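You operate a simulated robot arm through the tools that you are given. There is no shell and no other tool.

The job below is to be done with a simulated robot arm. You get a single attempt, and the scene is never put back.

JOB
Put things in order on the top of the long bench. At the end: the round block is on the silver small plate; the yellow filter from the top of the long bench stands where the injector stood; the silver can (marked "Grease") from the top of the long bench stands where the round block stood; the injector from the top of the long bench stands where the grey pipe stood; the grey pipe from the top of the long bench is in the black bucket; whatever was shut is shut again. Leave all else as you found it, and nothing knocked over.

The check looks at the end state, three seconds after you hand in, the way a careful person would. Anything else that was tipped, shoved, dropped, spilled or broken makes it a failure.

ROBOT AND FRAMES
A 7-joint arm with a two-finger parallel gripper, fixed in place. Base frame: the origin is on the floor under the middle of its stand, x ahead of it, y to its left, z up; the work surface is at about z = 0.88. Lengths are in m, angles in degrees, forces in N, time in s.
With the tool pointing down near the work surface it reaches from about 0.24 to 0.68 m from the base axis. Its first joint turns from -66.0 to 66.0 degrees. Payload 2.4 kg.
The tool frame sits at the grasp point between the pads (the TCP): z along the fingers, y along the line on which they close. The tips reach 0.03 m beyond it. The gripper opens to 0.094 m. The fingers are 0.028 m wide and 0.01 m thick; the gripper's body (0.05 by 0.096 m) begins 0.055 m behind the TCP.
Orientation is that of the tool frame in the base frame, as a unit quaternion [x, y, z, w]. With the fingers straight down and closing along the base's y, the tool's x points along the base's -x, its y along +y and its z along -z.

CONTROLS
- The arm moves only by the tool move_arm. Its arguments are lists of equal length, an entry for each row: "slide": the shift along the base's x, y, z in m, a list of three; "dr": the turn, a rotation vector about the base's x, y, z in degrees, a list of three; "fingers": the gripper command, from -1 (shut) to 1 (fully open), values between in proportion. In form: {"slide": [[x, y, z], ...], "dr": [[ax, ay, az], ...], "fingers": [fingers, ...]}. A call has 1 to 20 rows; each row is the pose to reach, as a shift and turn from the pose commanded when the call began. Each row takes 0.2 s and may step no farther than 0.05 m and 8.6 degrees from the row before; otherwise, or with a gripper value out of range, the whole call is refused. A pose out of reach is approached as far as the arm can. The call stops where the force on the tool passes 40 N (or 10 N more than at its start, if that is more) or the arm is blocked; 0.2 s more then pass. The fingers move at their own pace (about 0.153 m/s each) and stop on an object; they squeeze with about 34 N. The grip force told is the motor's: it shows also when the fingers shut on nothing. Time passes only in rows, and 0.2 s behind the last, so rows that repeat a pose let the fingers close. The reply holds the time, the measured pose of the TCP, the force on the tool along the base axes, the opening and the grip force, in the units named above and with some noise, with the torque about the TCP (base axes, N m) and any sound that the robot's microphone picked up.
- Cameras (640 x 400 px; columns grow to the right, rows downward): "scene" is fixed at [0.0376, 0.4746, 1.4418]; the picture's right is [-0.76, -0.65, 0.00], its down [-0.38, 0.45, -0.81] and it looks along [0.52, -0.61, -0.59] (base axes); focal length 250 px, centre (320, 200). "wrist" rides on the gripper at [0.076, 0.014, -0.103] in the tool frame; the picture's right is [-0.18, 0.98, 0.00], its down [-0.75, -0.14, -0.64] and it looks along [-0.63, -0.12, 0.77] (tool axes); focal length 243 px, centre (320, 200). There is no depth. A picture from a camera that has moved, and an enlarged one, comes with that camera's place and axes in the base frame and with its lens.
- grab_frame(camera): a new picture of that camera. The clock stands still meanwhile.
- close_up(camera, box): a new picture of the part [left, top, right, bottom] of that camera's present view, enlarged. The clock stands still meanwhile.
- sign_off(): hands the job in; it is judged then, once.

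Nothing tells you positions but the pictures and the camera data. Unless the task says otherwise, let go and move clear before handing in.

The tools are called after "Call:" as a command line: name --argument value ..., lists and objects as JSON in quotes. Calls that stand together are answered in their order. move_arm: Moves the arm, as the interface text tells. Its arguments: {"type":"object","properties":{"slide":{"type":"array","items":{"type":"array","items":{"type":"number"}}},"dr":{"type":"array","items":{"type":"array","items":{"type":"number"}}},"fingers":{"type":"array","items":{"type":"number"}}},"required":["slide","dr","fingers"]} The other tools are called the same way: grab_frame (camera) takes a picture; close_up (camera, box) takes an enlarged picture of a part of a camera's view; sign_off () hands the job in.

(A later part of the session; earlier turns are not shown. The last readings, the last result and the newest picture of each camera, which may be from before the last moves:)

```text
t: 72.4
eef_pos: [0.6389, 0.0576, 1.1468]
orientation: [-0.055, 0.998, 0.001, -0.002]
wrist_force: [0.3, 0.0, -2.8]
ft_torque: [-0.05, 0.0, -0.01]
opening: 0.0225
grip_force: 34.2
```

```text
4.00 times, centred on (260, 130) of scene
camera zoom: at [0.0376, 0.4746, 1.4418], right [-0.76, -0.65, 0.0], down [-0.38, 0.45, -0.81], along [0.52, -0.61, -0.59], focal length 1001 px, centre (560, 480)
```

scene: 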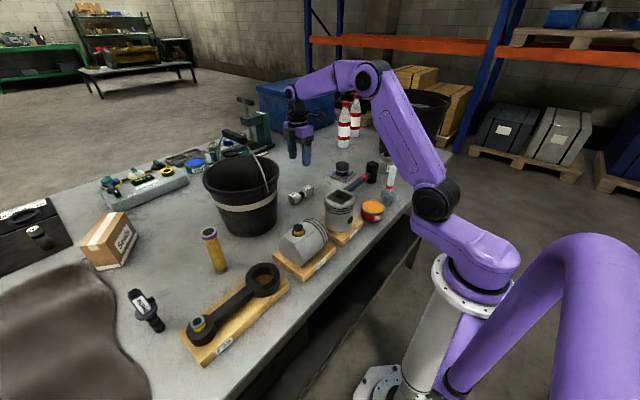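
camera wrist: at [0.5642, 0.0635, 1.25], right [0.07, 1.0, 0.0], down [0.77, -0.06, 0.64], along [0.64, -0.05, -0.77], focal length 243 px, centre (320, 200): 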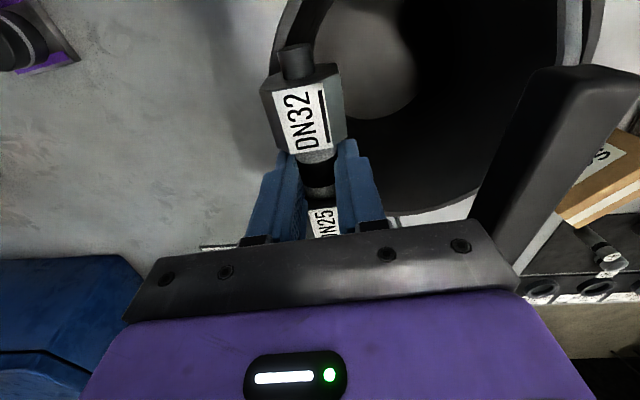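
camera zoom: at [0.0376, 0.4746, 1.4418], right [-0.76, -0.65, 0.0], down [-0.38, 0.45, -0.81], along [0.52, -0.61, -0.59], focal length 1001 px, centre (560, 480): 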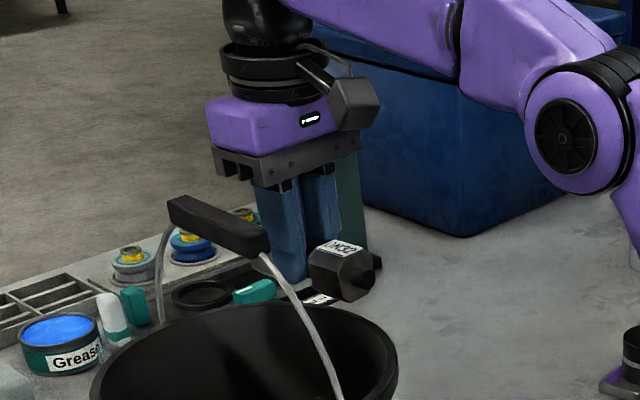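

The pipe's ends would be close to the rim here. I'll lean the tool 8° (hand toward -y) and move +2 cm toward the bucket centre for clearance from rim and bail, then descend partway.

Call:
move_arm --slide '[[0, 0.01, 0], [0, 0.0195, 0], [0, 0.0195, -0.03], [0, 0.0195, -0.06], [0, 0.0195, -0.085], [0, 0.0195, -0.085]]' --dr '[[4, 0, 0], [8, 0, 0], [8, 0, 0], [8, 0, 0], [8, 0, 0], [8, 0, 0]]' --fingers '[-1, -1, -1, -1, -1, -1]'

Call:
grab_frame --camera "wrist"

Call:
close_up --camera "scene" --box '[190, 100, 310, 220]'

```text
t: 73.8
eef_pos: [0.6392, 0.0789, 1.0595]
orientation: [-0.055, 0.996, 0.069, 0.003]
wrist_force: [0.0, 0.8, -2.8]
ft_torque: [-0.03, 0.02, 0.03]
opening: 0.0224
grip_force: 34.2
```

```text
taken
camera wrist: at [0.5638, 0.0701, 1.1621], right [0.07, 0.99, 0.14], down [0.77, -0.15, 0.63], along [0.64, 0.06, -0.77], focal length 243 px, centre (320, 200)
```

wrist: 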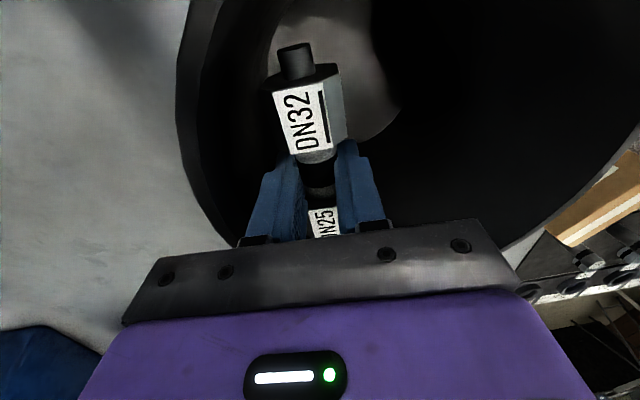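

```text
3.33 times, centred on (250, 160) of scene
camera zoom: at [0.0376, 0.4746, 1.4418], right [-0.76, -0.65, 0.0], down [-0.38, 0.45, -0.81], along [0.52, -0.61, -0.59], focal length 834 px, centre (553, 333)
```

zoom: 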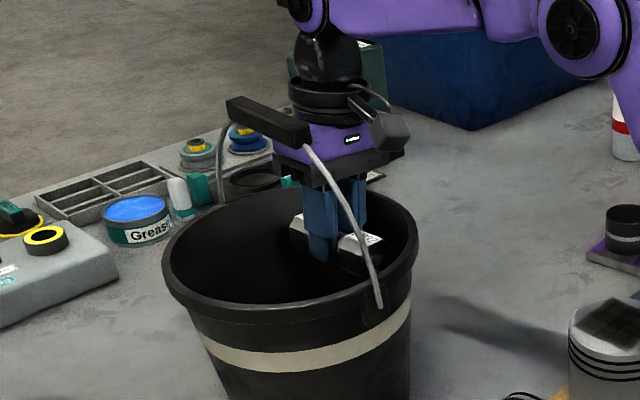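

The pipe is inside the opening with clearance on all sides. I'll lower a bit more until the gripper body is just above the rim.

Call:
move_arm --slide '[[0, 0, -0.015], [0, 0, -0.03], [0, 0, -0.036], [0, 0, -0.036]]' --dr '[[0, 0, 0], [0, 0, 0], [0, 0, 0], [0, 0, 0]]' --fingers '[-1, -1, -1, -1]'

Call:
grab_frame --camera "wrist"

Call:
close_up --camera "scene" --box '[200, 120, 310, 220]'

```text
t: 74.8
eef_pos: [0.6411, 0.0758, 1.0233]
orientation: [-0.054, 0.996, 0.071, 0.002]
wrist_force: [1.0, -0.5, -2.4]
ft_torque: [-0.01, 0.01, 0.01]
opening: 0.0225
grip_force: 33.9
```

```text
taken
camera wrist: at [0.5657, 0.0682, 1.1261], right [0.07, 0.99, 0.14], down [0.77, -0.15, 0.63], along [0.64, 0.06, -0.77], focal length 243 px, centre (320, 200)
```

wrist: 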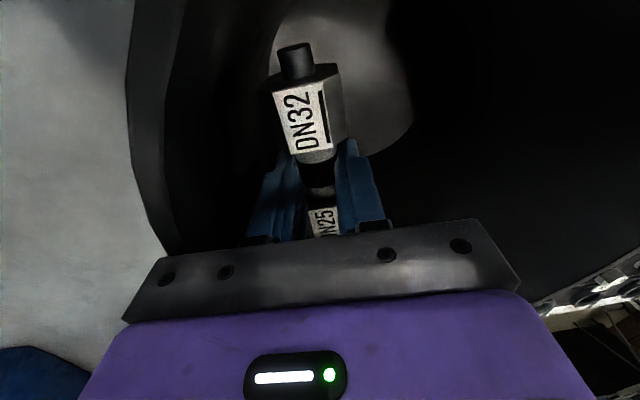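

```text
4.00 times, centred on (255, 170) of scene
camera zoom: at [0.0376, 0.4746, 1.4418], right [-0.76, -0.65, 0.0], down [-0.38, 0.45, -0.81], along [0.52, -0.61, -0.59], focal length 1001 px, centre (580, 320)
```

zoom: 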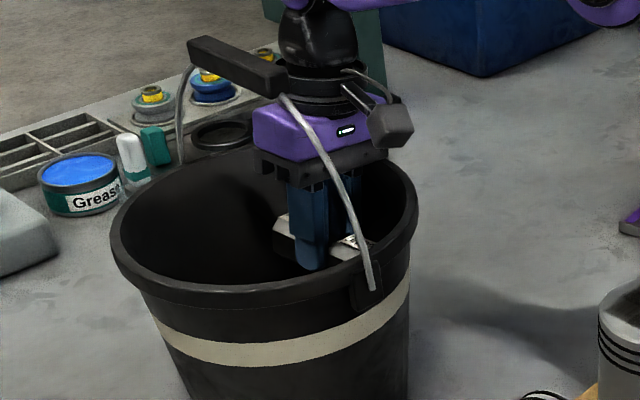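

Clear on all sides, with the gripper body just above the rim. I'll release the pipe into the bucket and then withdraw straight up.

Call:
move_arm --slide '[[0, 0, 0], [0, 0, 0], [0, 0, 0], [0, 0, 0.04], [0, 0, 0.08], [0, 0, 0.12], [0, 0, 0.15]]' --dr '[[0, 0, 0], [0, 0, 0], [0, 0, 0], [0, 0, 0], [0, 0, 0], [0, 0, 0], [0, 0, 0]]' --fingers '[0.0, 0.0, 0.0, 0.0, 0.0, 0.0, 0.0]'

Call:
grab_frame --camera "wrist"

Call:
grab_frame --camera "scene"

```text
t: 76.4
eef_pos: [0.6386, 0.0754, 1.1637]
orientation: [-0.056, 0.996, 0.07, 0.002]
wrist_force: [0.0, -0.5, 0.1]
ft_torque: [0.03, 0.01, -0.01]
opening: 0.047
grip_force: 0.1
out of reach, approached as far as the arm can: row 7
```

```text
taken
camera wrist: at [0.5635, 0.0668, 1.2657], right [0.07, 0.99, 0.14], down [0.77, -0.15, 0.62], along [0.64, 0.06, -0.77], focal length 243 px, centre (320, 200)
```

wrist: 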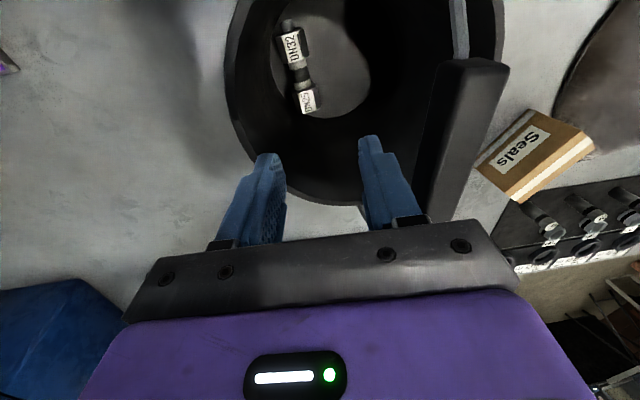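

```text
taken
```

scene: 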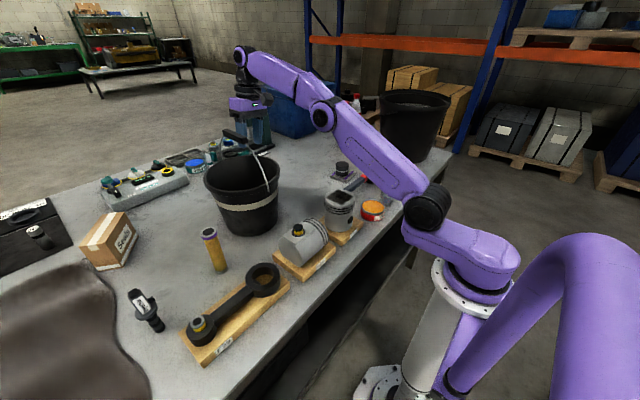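

The pipe rests on the bucket floor and the bucket hasn't moved. Next is the injector, so I'll retreat toward the base, level the tool, then swing left at safe height.

Call:
move_arm --slide '[[-0.04, -0.01, -0.01], [-0.08, -0.015, -0.02], [-0.12, -0.02, -0.02], [-0.16, -0.02, -0.02], [-0.2, -0.02, -0.02], [-0.22, -0.02, -0.02]]' --dr '[[-2, 0, 0], [-4, 0, 0], [-6, 0, 0], [-8, 0, 0], [-8, 0, 0], [-8, 0, 0]]' --fingers '[0, 0, 0, 0, 0, 0]'

```text
t: 77.8
eef_pos: [0.4177, 0.0555, 1.1451]
orientation: [-0.056, 0.998, 0.0, -0.001]
wrist_force: [0.1, -0.3, -0.5]
ft_torque: [0.01, 0.01, 0.01]
opening: 0.0469
grip_force: 0.1
```

Call:
move_arm --slide '[[-0.007, 0.04, 0.01], [-0.014, 0.08, 0.02], [-0.021, 0.12, 0.03], [-0.028, 0.16, 0.04], [-0.035, 0.2, 0.05], [-0.042, 0.24, 0.05], [-0.049, 0.28, 0.05], [-0.055, 0.32, 0.05], [-0.055, 0.32, 0.05]]' --dr '[[0, 0, 5], [0, 0, 10], [0, 0, 15], [0, 0, 20], [0, 0, 25], [0, 0, 30], [0, 0, 35], [0, 0, 39], [0, 0, 39]]' --fingers '[0.5, 0.5, 0.5, 0.5, 1, 1, 1, 1, 1]'

Call:
grab_frame --camera "wrist"

Call:
grab_frame --camera "scene"

```text
t: 79.8
eef_pos: [0.3619, 0.3755, 1.1934]
orientation: [-0.386, 0.922, 0.0, -0.001]
wrist_force: [-0.7, 0.5, 1.0]
ft_torque: [0.02, 0.04, -0.01]
opening: 0.0938
grip_force: 0.1
```

```text
taken
camera wrist: at [0.3001, 0.3326, 1.2962], right [-0.57, 0.82, 0.0], down [0.63, 0.44, 0.64], along [0.53, 0.37, -0.77], focal length 243 px, centre (320, 200)
```

wrist: 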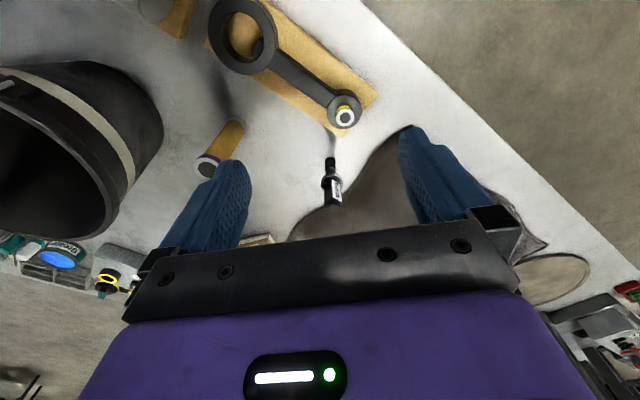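

```text
taken
```

scene: 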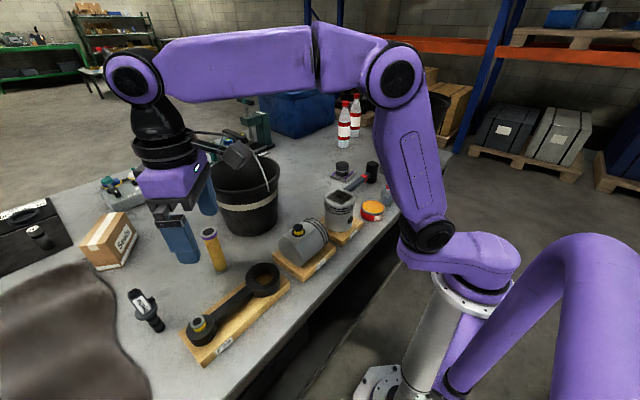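

Call:
close_up --camera "wrist" --box '[270, 120, 410, 220]'

Call:
close_up --camera "scene" --box '[110, 270, 190, 350]'

Call:
close_up --camera "wrist" --box '[170, 80, 310, 200]'

```text
4.00 times, centred on (340, 170) of wrist
camera zoom: at [0.3001, 0.3326, 1.2962], right [-0.57, 0.82, 0.0], down [0.63, 0.44, 0.64], along [0.53, 0.37, -0.77], focal length 970 px, centre (240, 320)
```

zoom: 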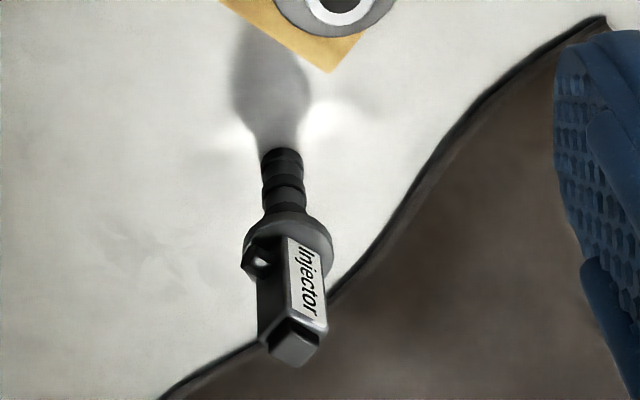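

```text
5.00 times, centred on (150, 310) of scene
camera zoom: at [0.0375, 0.4746, 1.4418], right [-0.76, -0.65, 0.0], down [-0.38, 0.45, -0.81], along [0.52, -0.61, -0.59], focal length 1251 px, centre (1170, -350)
```

zoom: 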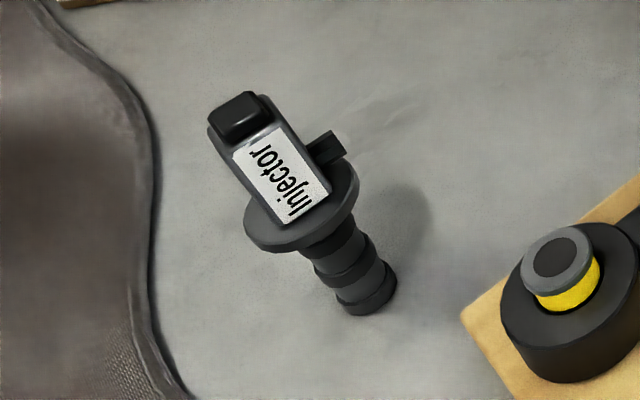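

```text
3.33 times, centred on (240, 140) of wrist
camera zoom: at [0.3001, 0.3326, 1.2962], right [-0.57, 0.82, 0.0], down [0.63, 0.44, 0.64], along [0.53, 0.37, -0.77], focal length 809 px, centre (587, 400)
```

zoom: 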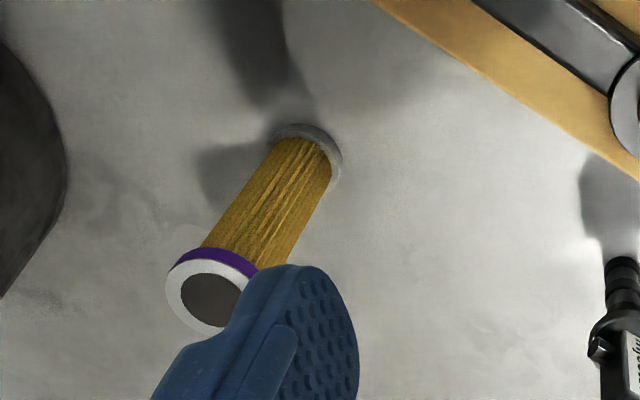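

The injector stands upright at about (0.492, 0.491), roughly 0.13 tall, with a flange and a boxy upper body. It's near my reach limit (0.695), so I'll need some outward tilt. I'll take a closer look first.

Call:
move_arm --slide '[[0.025, 0.02, -0.025], [0.05, 0.04, -0.05], [0.06, 0.05, -0.07], [0.06, 0.05, -0.07]]' --dr '[[0, 0, 0], [0, 0, 0], [0, 0, 0], [0, 0, 0]]' --fingers '[1, 1, 1, 1]'

Call:
grab_frame --camera "wrist"

Call:
close_up --camera "wrist" --box '[270, 90, 410, 220]'

```text
t: 80.8
eef_pos: [0.426, 0.4257, 1.1226]
orientation: [-0.387, 0.922, 0.0, 0.0]
wrist_force: [0.1, -0.3, 0.4]
ft_torque: [-0.02, -0.01, -0.01]
opening: 0.0942
grip_force: 0.2
```

```text
taken
camera wrist: at [0.3642, 0.3821, 1.2253], right [-0.57, 0.82, 0.0], down [0.63, 0.44, 0.64], along [0.53, 0.37, -0.77], focal length 243 px, centre (320, 200)
```

wrist: 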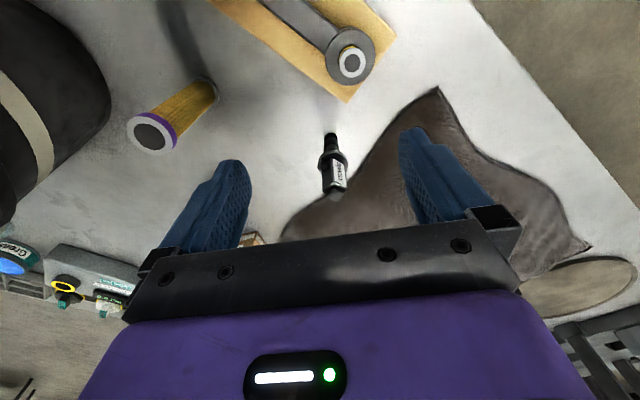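

```text
3.08 times, centred on (340, 155) of wrist
camera zoom: at [0.3642, 0.3821, 1.2253], right [-0.57, 0.82, 0.0], down [0.63, 0.44, 0.64], along [0.53, 0.37, -0.77], focal length 746 px, centre (258, 338)
```

zoom: 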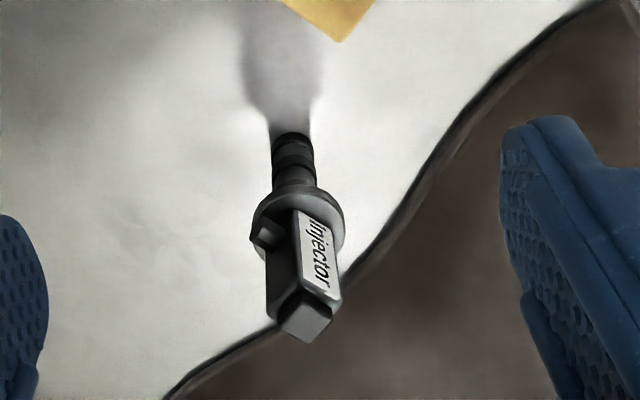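

The injector is upright with its base at (0.490, 0.4915) and its top at z≈1.016. The box faces line up with the base axes, the label faces -x, and the connector is on the -y face. I'll grip the ±x faces at yaw 90° with a 15° outward lean for reach, rotating first.

Call:
move_arm --slide '[[0, 0, 0], [0, 0, 0], [0, 0, 0], [0, 0, 0], [0, 0, 0], [0, 0, 0], [0, 0, 0]]' --dr '[[0, 0, 7.5], [0, 0, 15], [0, 0, 22.5], [0, 0, 30], [0, 0, 37.5], [0, 0, 44.5], [0, 0, 44.5]]' --fingers '[0.6, 0.6, 0.6, 0.6, 0.6, 0.6, 0.6]'

Call:
move_arm --slide '[[0.01, 0.005, 0], [0.02, 0.01, 0], [0.03, 0.02, 0], [0.045, 0.035, 0], [0.06, 0.05, 0], [0.06, 0.05, 0]]' --dr '[[4, 0, 0], [8, 0, 0], [12, 0, 0], [15, 0, 0], [15, 0, 0], [15, 0, 0]]' --fingers '[0.6, 0.6, 0.6, 0.6, 0.6, 0.6]'

Call:
grab_frame --camera "wrist"

Call:
grab_frame --camera "scene"

```text
t: 82.4
eef_pos: [0.4249, 0.4257, 1.124]
orientation: [0.708, -0.706, 0.0, 0.001]
wrist_force: [-0.6, 0.1, 0.0]
ft_torque: [0.0, -0.01, 0.02]
opening: 0.0753
grip_force: 0.0
```

```text
t: 83.8
eef_pos: [0.4876, 0.4754, 1.1243]
orientation: [-0.7, 0.702, 0.093, 0.092]
wrist_force: [-0.1, -0.2, 0.7]
ft_torque: [0.0, 0.0, -0.02]
opening: 0.0751
grip_force: 0.0
```

```text
taken
camera wrist: at [0.4737, 0.3764, 1.2049], right [-0.98, 0.18, 0.05], down [0.14, 0.56, 0.81], along [0.12, 0.81, -0.58], focal length 243 px, centre (320, 200)
```

wrist: 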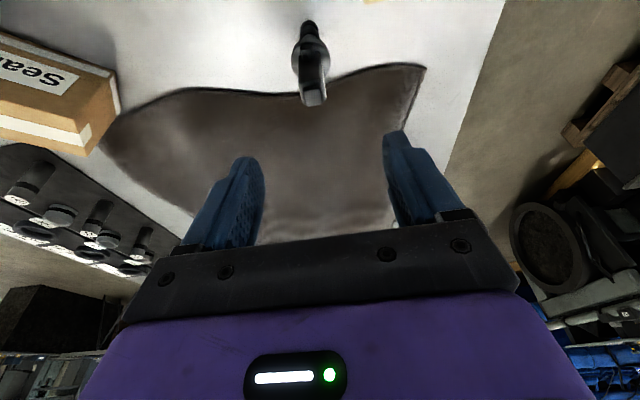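

```text
taken
```

scene: 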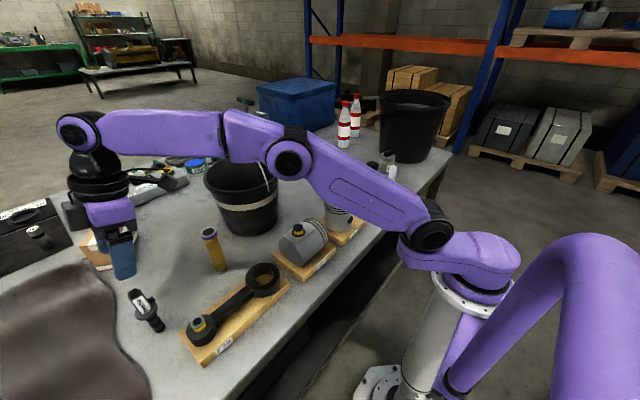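

The tilted hover works without hitting a reach limit. I'll zoom in to align over the injector.

Call:
close_up --camera "wrist" --box '[260, 0, 370, 120]'

```text
3.33 times, centred on (315, 60) of wrist
camera zoom: at [0.4737, 0.3764, 1.2049], right [-0.98, 0.18, 0.05], down [0.14, 0.56, 0.81], along [0.12, 0.81, -0.58], focal length 809 px, centre (337, 667)
```

zoom: 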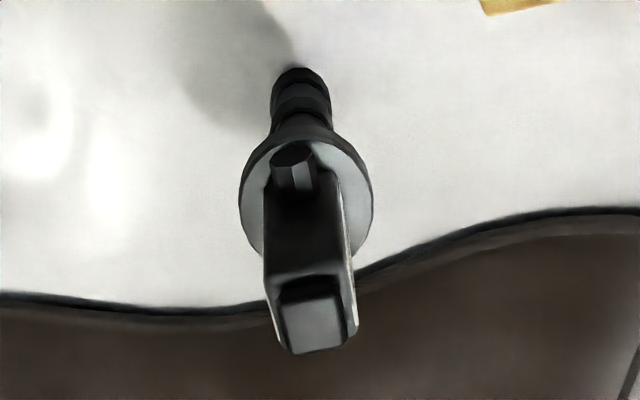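

Call:
move_arm --slide '[[0.001, 0.007, -0.03], [0.0023, 0.014, -0.06], [0.0023, 0.014, -0.075], [0.0023, 0.014, -0.075]]' --dr '[[0, 0, 0], [0, 0, 0], [0, 0, 0], [0, 0, 0]]' --fingers '[0.5, 0.4, 0.4, 0.4]'

Call:
grab_frame --camera "wrist"

Call:
close_up --camera "scene" --box '[70, 190, 190, 350]'

```text
t: 84.8
eef_pos: [0.4862, 0.489, 1.0496]
orientation: [-0.701, 0.701, 0.091, 0.091]
wrist_force: [-0.8, -0.1, -0.3]
ft_torque: [0.01, 0.0, 0.01]
opening: 0.0657
grip_force: 0.1
```

```text
taken
camera wrist: at [0.4737, 0.3906, 1.1281], right [-0.98, 0.18, 0.05], down [0.14, 0.56, 0.81], along [0.12, 0.81, -0.58], focal length 243 px, centre (320, 200)
```

wrist: 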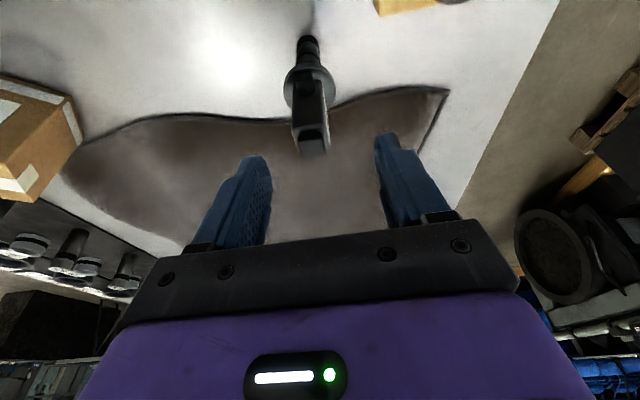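

```text
2.50 times, centred on (130, 270) of scene
camera zoom: at [0.0376, 0.4746, 1.4418], right [-0.76, -0.65, 0.0], down [-0.38, 0.45, -0.81], along [0.52, -0.61, -0.59], focal length 626 px, centre (795, 25)
```

zoom: 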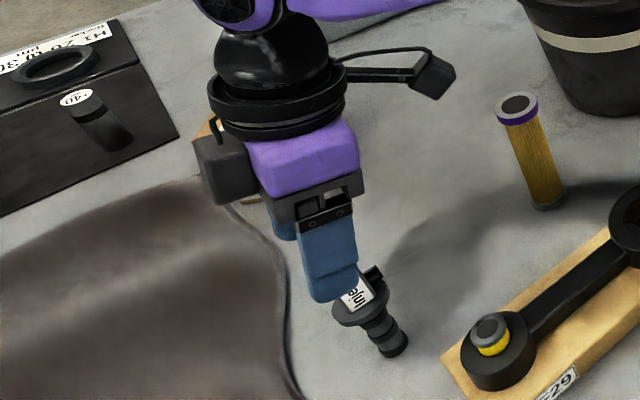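

Call:
close_up --camera "wrist" --box '[230, 30, 410, 200]'

```text
2.35 times, centred on (320, 115) of wrist
camera zoom: at [0.4737, 0.3906, 1.1281], right [-0.98, 0.18, 0.05], down [0.14, 0.56, 0.81], along [0.12, 0.81, -0.58], focal length 571 px, centre (320, 400)
```

zoom: 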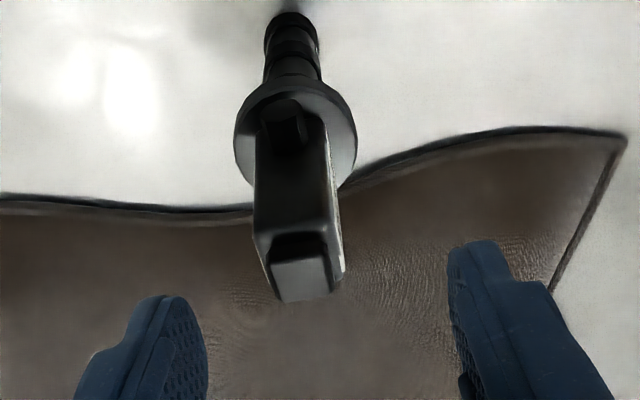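

The injector's top is at (0.491, 0.491), so I'll shift 4 mm in x, descend to z≈0.985 and grip the box.

Call:
move_arm --slide '[[0.004, 0.0005, -0.02], [0.004, 0.0005, -0.04], [0.004, 0.0005, -0.055], [0.004, 0.0005, -0.0635], [0.004, 0.0005, -0.0635]]' --dr '[[0, 0, 0], [0, 0, 0], [0, 0, 0], [0, 0, 0], [0, 0, 0]]' --fingers '[0.4, 0.4, 0.4, 0.4, 0.4]'

Call:
grab_frame --camera "wrist"

Call:
close_up --camera "scene" --box '[90, 240, 190, 350]'

```text
t: 86.0
eef_pos: [0.4925, 0.4903, 0.9856]
orientation: [-0.7, 0.702, 0.093, 0.091]
wrist_force: [0.1, -0.2, -0.1]
ft_torque: [0.0, 0.01, -0.04]
opening: 0.0657
grip_force: 0.0
```

```text
taken
camera wrist: at [0.4791, 0.3913, 1.0643], right [-0.98, 0.18, 0.05], down [0.14, 0.56, 0.81], along [0.12, 0.81, -0.58], focal length 243 px, centre (320, 200)
```

wrist: 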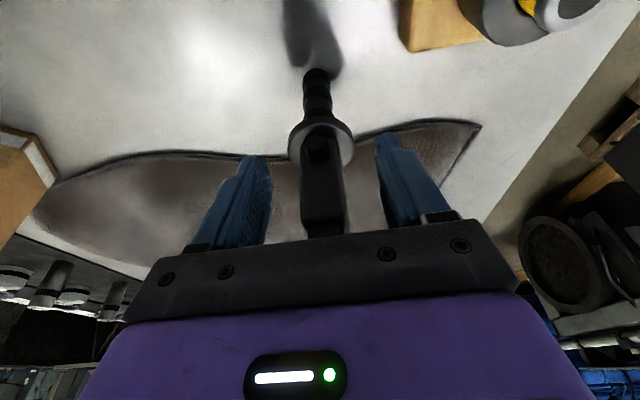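

```text
3.64 times, centred on (140, 295) of scene
camera zoom: at [0.0376, 0.4746, 1.4418], right [-0.76, -0.65, 0.0], down [-0.38, 0.45, -0.81], along [0.52, -0.61, -0.59], focal length 910 px, centre (974, -146)
```

zoom: 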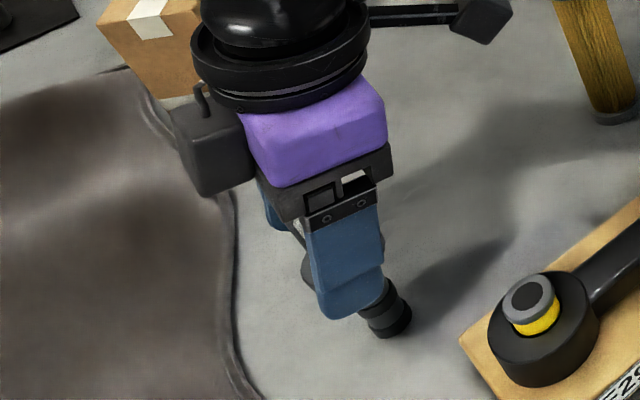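

The box is centred between the fingers. I'll close on it.

Call:
move_arm --slide '[[0, 0, 0], [0, 0, 0], [0, 0, 0]]' --dr '[[0, 0, 0], [0, 0, 0], [0, 0, 0]]' --fingers '[0.0, -1, -1]'

Call:
grab_frame --camera "wrist"

Call:
close_up --camera "scene" --box '[90, 240, 190, 350]'

```text
t: 86.8
eef_pos: [0.4915, 0.4913, 0.985]
orientation: [-0.7, 0.702, 0.091, 0.091]
wrist_force: [-1.5, -0.2, 0.0]
ft_torque: [0.07, 0.03, 0.0]
opening: 0.0391
grip_force: 33.7
```

```text
taken
camera wrist: at [0.479, 0.3914, 1.0646], right [-0.98, 0.18, 0.05], down [0.14, 0.56, 0.81], along [0.12, 0.81, -0.58], focal length 243 px, centre (320, 200)
```

wrist: 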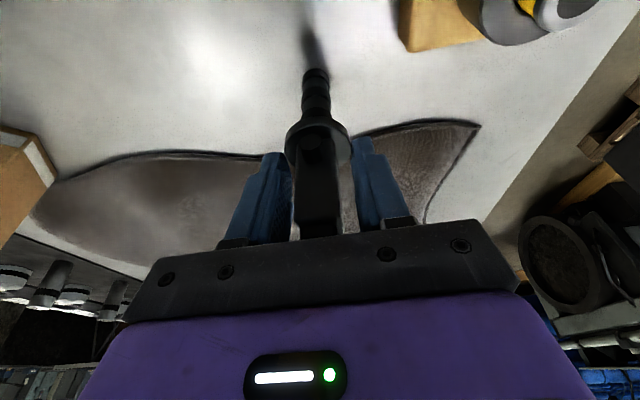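

```text
3.64 times, centred on (140, 295) of scene
camera zoom: at [0.0375, 0.4746, 1.4418], right [-0.76, -0.65, 0.0], down [-0.38, 0.45, -0.81], along [0.52, -0.61, -0.59], focal length 910 px, centre (974, -146)
```

zoom: 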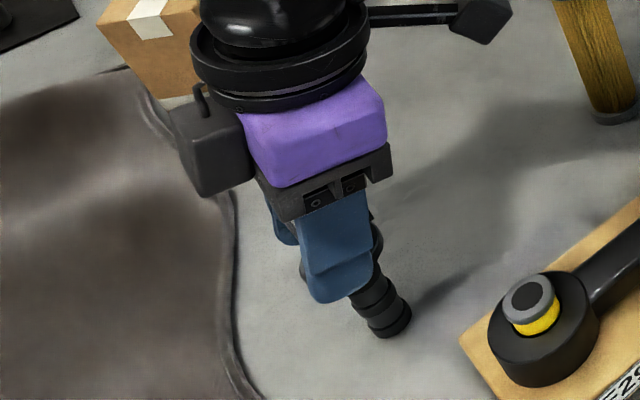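

The fingertips stopped on the flange (0.039) rather than the box. I'll open, raise 14 mm and re-grip on the box above the flange.

Call:
move_arm --slide '[[0, 0, 0], [0, 0, 0], [0, 0, 0.014], [0, 0, 0.014], [0, 0, 0.014], [0, 0, 0.014], [0, 0, 0.014]]' --dr '[[0, 0, 0], [0, 0, 0], [0, 0, 0], [0, 0, 0], [0, 0, 0], [0, 0, 0], [0, 0, 0]]' --fingers '[0.2, 0.2, 0.2, 0.2, -1, -1, -1]'

Call:
grab_frame --camera "wrist"

Call:
close_up --camera "scene" --box '[90, 240, 190, 350]'

```text
t: 88.4
eef_pos: [0.4916, 0.4892, 1.0004]
orientation: [-0.701, 0.701, 0.092, 0.091]
wrist_force: [0.1, -1.0, 0.9]
ft_torque: [-0.02, -0.08, 0.06]
opening: 0.0262
grip_force: 34.0
```

```text
taken
camera wrist: at [0.4787, 0.3901, 1.0803], right [-0.98, 0.18, 0.05], down [0.14, 0.56, 0.81], along [0.12, 0.81, -0.58], focal length 243 px, centre (320, 200)
```

wrist: 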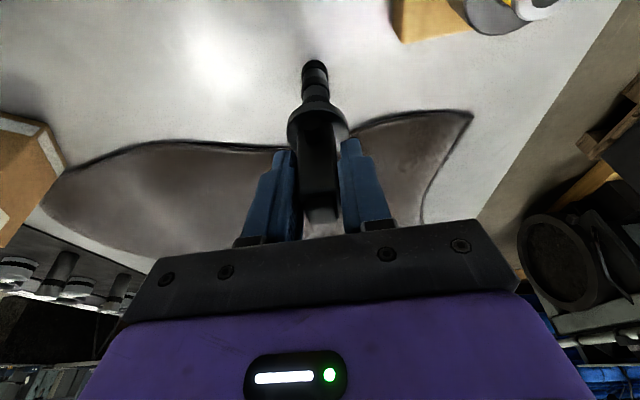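

```text
3.64 times, centred on (140, 295) of scene
camera zoom: at [0.0375, 0.4746, 1.4418], right [-0.76, -0.65, 0.0], down [-0.38, 0.45, -0.81], along [0.52, -0.61, -0.59], focal length 910 px, centre (974, -146)
```

zoom: 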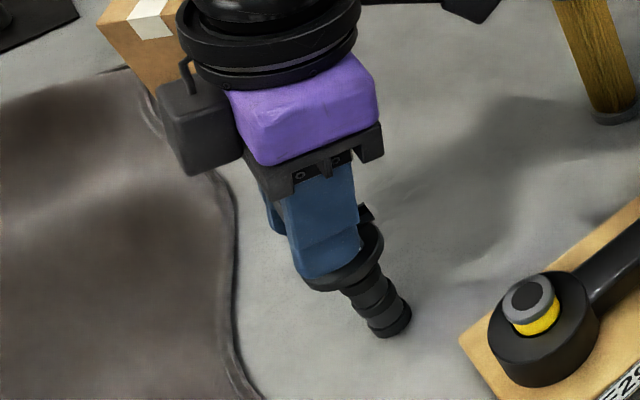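

Now it's gripped on the box (0.026). I'll lift straight up gently, then move inward.

Call:
move_arm --slide '[[0, 0, 0.015], [0, 0, 0.04], [0, 0, 0.07], [0, 0, 0.095], [0, 0, 0.095]]' --dr '[[0, 0, 0], [0, 0, 0], [0, 0, 0], [0, 0, 0], [0, 0, 0]]' --fingers '[-1, -1, -1, -1, -1]'

Call:
grab_frame --camera "wrist"

Call:
grab_frame --camera "scene"

```text
t: 89.6
eef_pos: [0.4901, 0.4879, 1.0975]
orientation: [-0.7, 0.703, 0.091, 0.091]
wrist_force: [-0.1, 0.1, -3.7]
ft_torque: [-0.04, 0.0, -0.02]
opening: 0.0263
grip_force: 33.7
```

```text
taken
camera wrist: at [0.478, 0.389, 1.1779], right [-0.98, 0.18, 0.05], down [0.14, 0.56, 0.81], along [0.12, 0.81, -0.58], focal length 243 px, centre (320, 200)
```

wrist: 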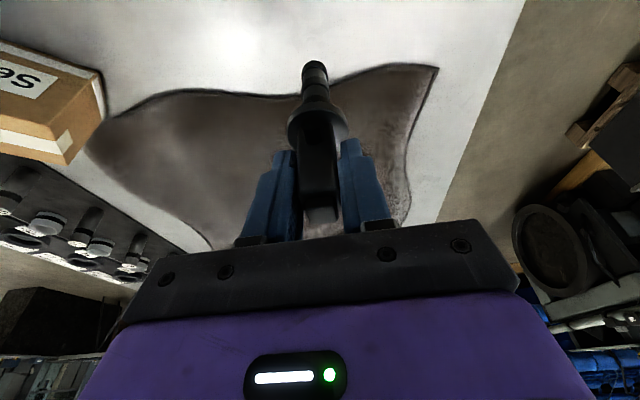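

```text
taken
```

scene: 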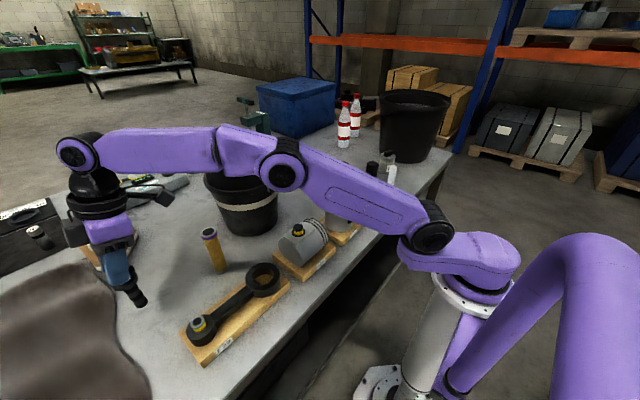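

Held firmly (3.7 N). I'll carry it inward and around the bucket at safe height.

Call:
move_arm --slide '[[-0.03, -0.03, 0.01], [-0.055, -0.06, 0.025], [-0.075, -0.095, 0.045], [-0.085, -0.135, 0.06], [-0.09, -0.175, 0.075], [-0.09, -0.22, 0.085], [-0.09, -0.265, 0.09], [-0.09, -0.31, 0.09], [-0.09, -0.355, 0.09], [-0.09, -0.4, 0.09], [-0.085, -0.445, 0.09], [-0.075, -0.49, 0.09], [-0.05, -0.525, 0.09], [-0.01, -0.54, 0.09], [0.03, -0.55, 0.085], [0.065, -0.555, 0.075], [0.1, -0.5555, 0.06], [0.1, -0.5555, 0.06]]' --dr '[[0, 0, 0], [0, 0, 0], [0, 0, 0], [0, 0, 0], [0, 0, 0], [0, 0, 0], [0, 0, 0], [0, 0, 0], [0, 0, 0], [0, 0, 0], [0, 0, 0], [0, 0, 0], [0, 0, 0], [0, 0, 0], [0, 0, 0], [0, 0, 0], [0, 0, 0], [0, 0, 0]]' --fingers '[-1, -1, -1, -1, -1, -1, -1, -1, -1, -1, -1, -1, -1, -1, -1, -1, -1, -1]'

Call:
grab_frame --camera "wrist"

Call:
grab_frame --camera "scene"

```text
t: 93.4
eef_pos: [0.5918, -0.0658, 1.1556]
orientation: [-0.7, 0.702, 0.093, 0.091]
wrist_force: [-1.4, 0.3, -3.5]
ft_torque: [-0.01, -0.02, 0.0]
opening: 0.0262
grip_force: 33.9
```

```text
taken
camera wrist: at [0.58, -0.1658, 1.2351], right [-0.98, 0.18, 0.05], down [0.14, 0.56, 0.81], along [0.12, 0.81, -0.58], focal length 243 px, centre (320, 200)
```

wrist: 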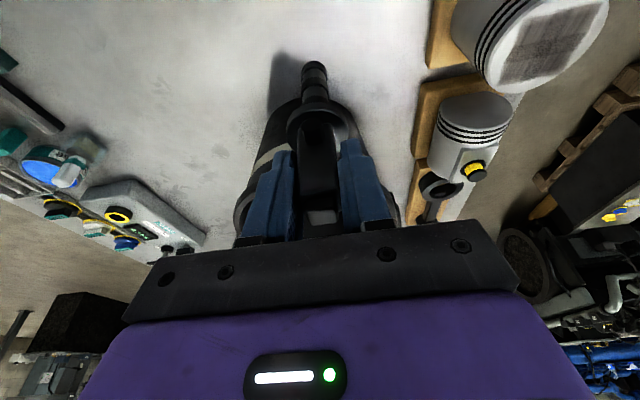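

```text
taken
```

scene: 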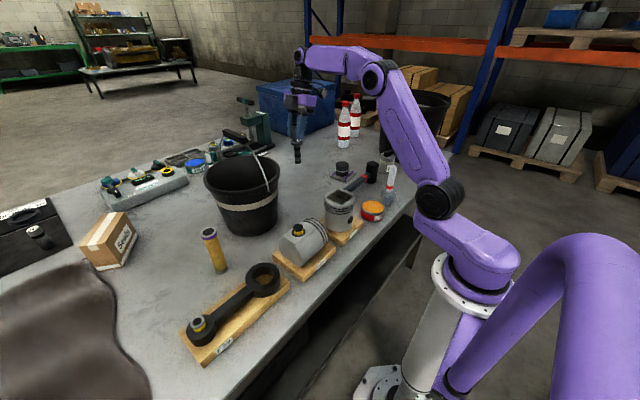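

The injector is over the pipe's old spot. I'll lower it to about 1 cm above the bench and check.

Call:
move_arm --slide '[[0, -0.003, -0.04], [0, -0.003, -0.08], [0, -0.003, -0.115], [0, -0.003, -0.14], [0, -0.003, -0.146], [0, -0.003, -0.146]]' --dr '[[0, 0, 0], [0, 0, 0], [0, 0, 0], [0, 0, 0], [0, 0, 0], [0, 0, 0]]' --fingers '[-1, -1, -1, -1, -1, -1]'

Call:
close_up --camera "wrist" --box '[230, 40, 410, 240]'

Call:
close_up --camera "scene" --box '[260, 120, 340, 220]'

```text
t: 94.8
eef_pos: [0.5896, -0.0673, 1.01]
orientation: [-0.701, 0.702, 0.092, 0.091]
wrist_force: [-0.5, 0.9, -3.0]
ft_torque: [-0.03, 0.01, -0.01]
opening: 0.026
grip_force: 34.4
```

```text
2.00 times, centred on (320, 140) of wrist
camera zoom: at [0.5777, -0.1667, 1.0893], right [-0.98, 0.18, 0.05], down [0.14, 0.56, 0.81], along [0.12, 0.81, -0.58], focal length 485 px, centre (320, 320)
```

zoom: 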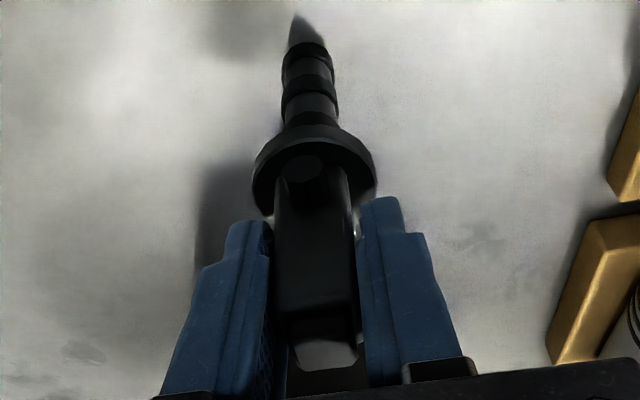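

```text
4.00 times, centred on (300, 170) of scene
camera zoom: at [0.0376, 0.4746, 1.4418], right [-0.76, -0.65, 0.0], down [-0.38, 0.45, -0.81], along [0.52, -0.61, -0.59], focal length 1001 px, centre (400, 320)
```

zoom: 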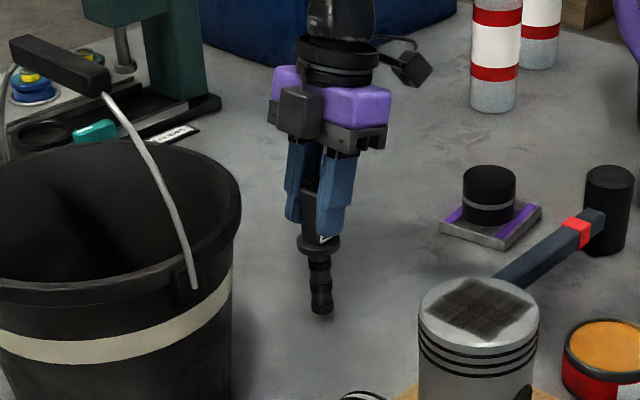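

It hangs upright just above the bench. I'll creep down to contact.

Call:
move_arm --slide '[[0, 0, -0.004], [0, 0, -0.007], [0, 0, -0.0085], [0, 0, -0.0095]]' --dr '[[0, 0, 0], [0, 0, 0], [0, 0, 0], [0, 0, 0]]' --fingers '[-1, -1, -1, -1]'

```text
t: 95.8
eef_pos: [0.5916, -0.0681, 1.0002]
orientation: [-0.701, 0.701, 0.092, 0.091]
wrist_force: [-0.4, 0.0, -2.4]
ft_torque: [0.02, 0.0, 0.04]
opening: 0.0261
grip_force: 33.9
```

Call:
move_arm --slide '[[0, 0, -0.0008], [0, 0, -0.0016]]' --dr '[[0, 0, 0], [0, 0, 0]]' --fingers '[-1, -1]'

Call:
close_up --camera "scene" --box '[280, 165, 325, 210]'

```text
t: 96.4
eef_pos: [0.5929, -0.07, 0.9999]
orientation: [-0.7, 0.702, 0.091, 0.093]
wrist_force: [-4.5, 1.6, 13.5]
ft_torque: [0.19, 0.29, -0.02]
opening: 0.0262
grip_force: 34.3
```

```text
8.89 times, centred on (302, 188) of scene
camera zoom: at [0.0372, 0.4746, 1.4417], right [-0.76, -0.65, 0.0], down [-0.38, 0.45, -0.81], along [0.52, -0.61, -0.59], focal length 2225 px, centre (476, 311)
```

zoom: 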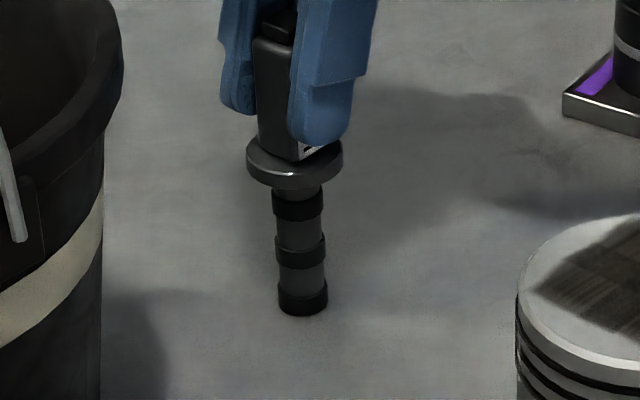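

Contact confirmed (+13 N). I'll ease off slightly, open gently, and rise straight up.

Call:
move_arm --slide '[[0, 0, 0.001], [0, 0, 0.001], [0, 0, 0.001], [0, 0, 0.001], [0, 0, 0.001]]' --dr '[[0, 0, 0], [0, 0, 0], [0, 0, 0], [0, 0, 0], [0, 0, 0]]' --fingers '[-1, -0.3, 0.0, 0.3, 0.3]'

Call:
close_up --camera "scene" --box '[280, 165, 325, 210]'

Call:
close_up --camera "wrist" --box '[230, 40, 410, 240]'

```text
t: 97.6
eef_pos: [0.5911, -0.0695, 0.9984]
orientation: [-0.701, 0.701, 0.093, 0.09]
wrist_force: [0.5, 0.2, 0.2]
ft_torque: [0.02, 0.0, 0.0]
opening: 0.061
grip_force: 0.1
```

```text
8.89 times, centred on (302, 188) of scene
camera zoom: at [0.0376, 0.4746, 1.4418], right [-0.76, -0.65, 0.0], down [-0.38, 0.45, -0.81], along [0.52, -0.61, -0.59], focal length 2225 px, centre (476, 311)
```

zoom: 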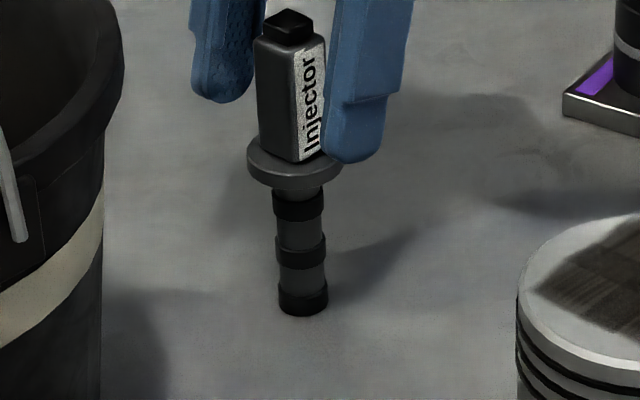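

```text
2.00 times, centred on (320, 140) of wrist
camera zoom: at [0.5787, -0.1679, 1.0787], right [-0.98, 0.18, 0.05], down [0.14, 0.56, 0.81], along [0.12, 0.81, -0.58], focal length 485 px, centre (320, 320)
```

zoom: 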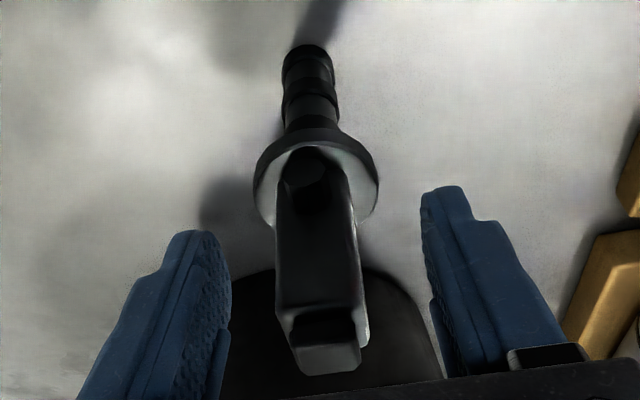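

The injector stands upright on its new spot. I'll rise clear, move back around the bucket toward the yellow filter, and turn the tool by -45° so it leans radially outward.

Call:
move_arm --slide '[[0, 0, 0.03], [0, 0, 0.07], [0, 0, 0.11], [0, 0, 0.14], [-0.03, 0, 0.15], [-0.07, 0.005, 0.15], [-0.11, 0.01, 0.15], [-0.15, 0.02, 0.15], [-0.18, 0.05, 0.15], [-0.18, 0.095, 0.15], [-0.18, 0.14, 0.15], [-0.18, 0.185, 0.15], [-0.18, 0.23, 0.15], [-0.17, 0.27, 0.15], [-0.155, 0.31, 0.15], [-0.14, 0.34, 0.15], [-0.14, 0.34, 0.15]]' --dr '[[0, 0, 0], [0, 0, 0], [0, 0, 0], [0, 0, 0], [0, 0, 0], [0, 0, 0], [0, 0, -3], [0, 0, -7], [0, 0, -11], [0, 0, -15], [0, 0, -20], [0, 0, -25], [0, 0, -30], [0, 0, -35], [0, 0, -40], [0, 0, -45], [0, 0, -45]]' --fingers '[0.3, 0.3, 0.3, 0.3, 0.3, 0.3, 0.3, 0.3, 0.3, 0.3, 0.5, 0.5, 0.5, 0.5, 0.5, 0.5, 0.5]'

Call:
grab_frame --camera "wrist"

Call:
grab_frame --camera "scene"

```text
t: 101.2
eef_pos: [0.4527, 0.2742, 1.15]
orientation: [-0.378, 0.917, 0.05, 0.119]
wrist_force: [-0.7, -0.2, 0.2]
ft_torque: [0.0, 0.02, -0.01]
opening: 0.0706
grip_force: 0.0
```

```text
taken
camera wrist: at [0.3723, 0.2148, 1.2298], right [-0.57, 0.82, 0.05], down [0.5, 0.3, 0.81], along [0.65, 0.49, -0.58], focal length 243 px, centre (320, 200)
```

wrist: 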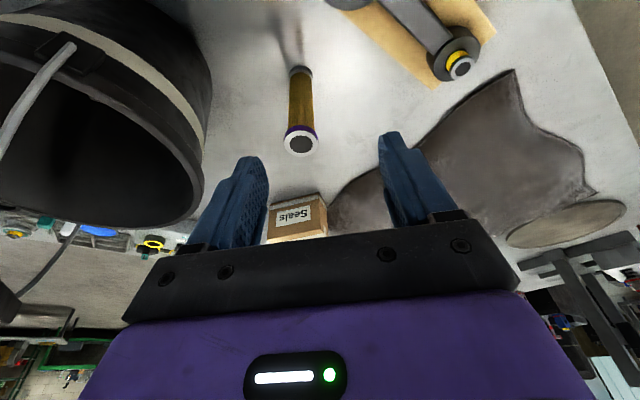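

```text
taken
```

scene: 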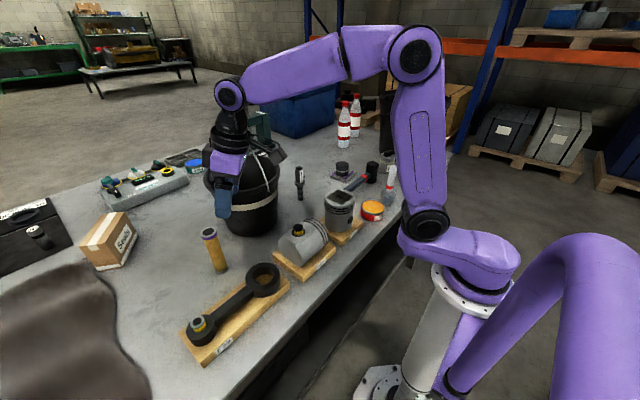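

Call:
close_up --camera "wrist" --box '[250, 50, 370, 170]'

Call:
close_up --camera "scene" --box '[180, 210, 250, 280]'

Call:
close_up --camera "scene" --box '[270, 140, 350, 230]'

```text
3.33 times, centred on (310, 110) of wrist
camera zoom: at [0.3723, 0.2148, 1.2298], right [-0.57, 0.82, 0.05], down [0.5, 0.3, 0.81], along [0.65, 0.49, -0.58], focal length 809 px, centre (353, 500)
```

zoom: 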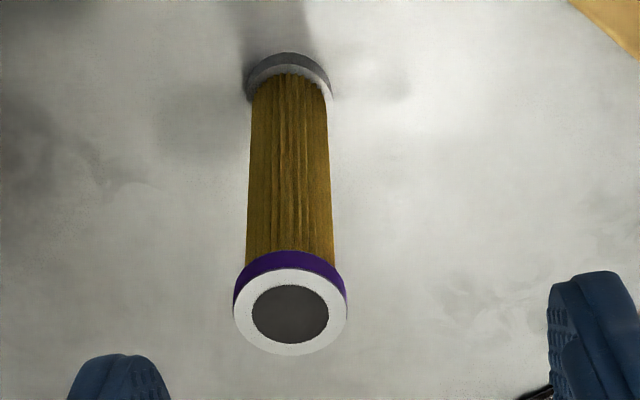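

```text
5.71 times, centred on (215, 245) of scene
camera zoom: at [0.0375, 0.4746, 1.4418], right [-0.76, -0.65, 0.0], down [-0.38, 0.45, -0.81], along [0.52, -0.61, -0.59], focal length 1430 px, centre (920, -57)
```

zoom: 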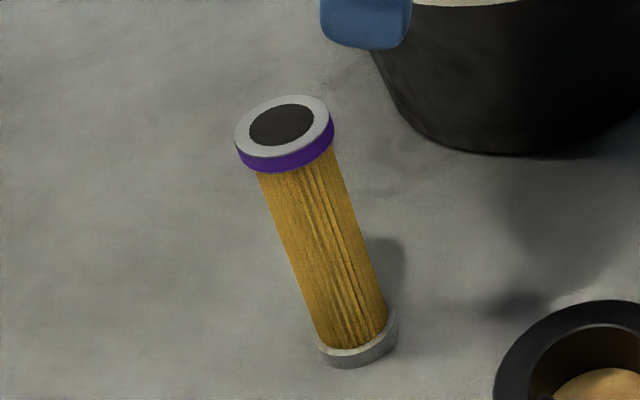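

```text
4.44 times, centred on (310, 185) of scene
camera zoom: at [0.0375, 0.4746, 1.4418], right [-0.76, -0.65, 0.0], down [-0.38, 0.45, -0.81], along [0.52, -0.61, -0.59], focal length 1112 px, centre (364, 267)
```

zoom: 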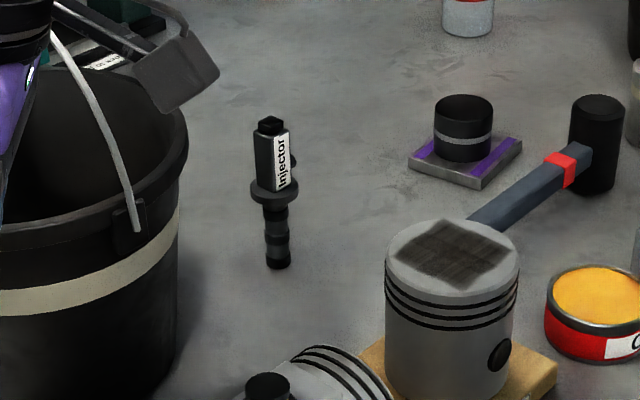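

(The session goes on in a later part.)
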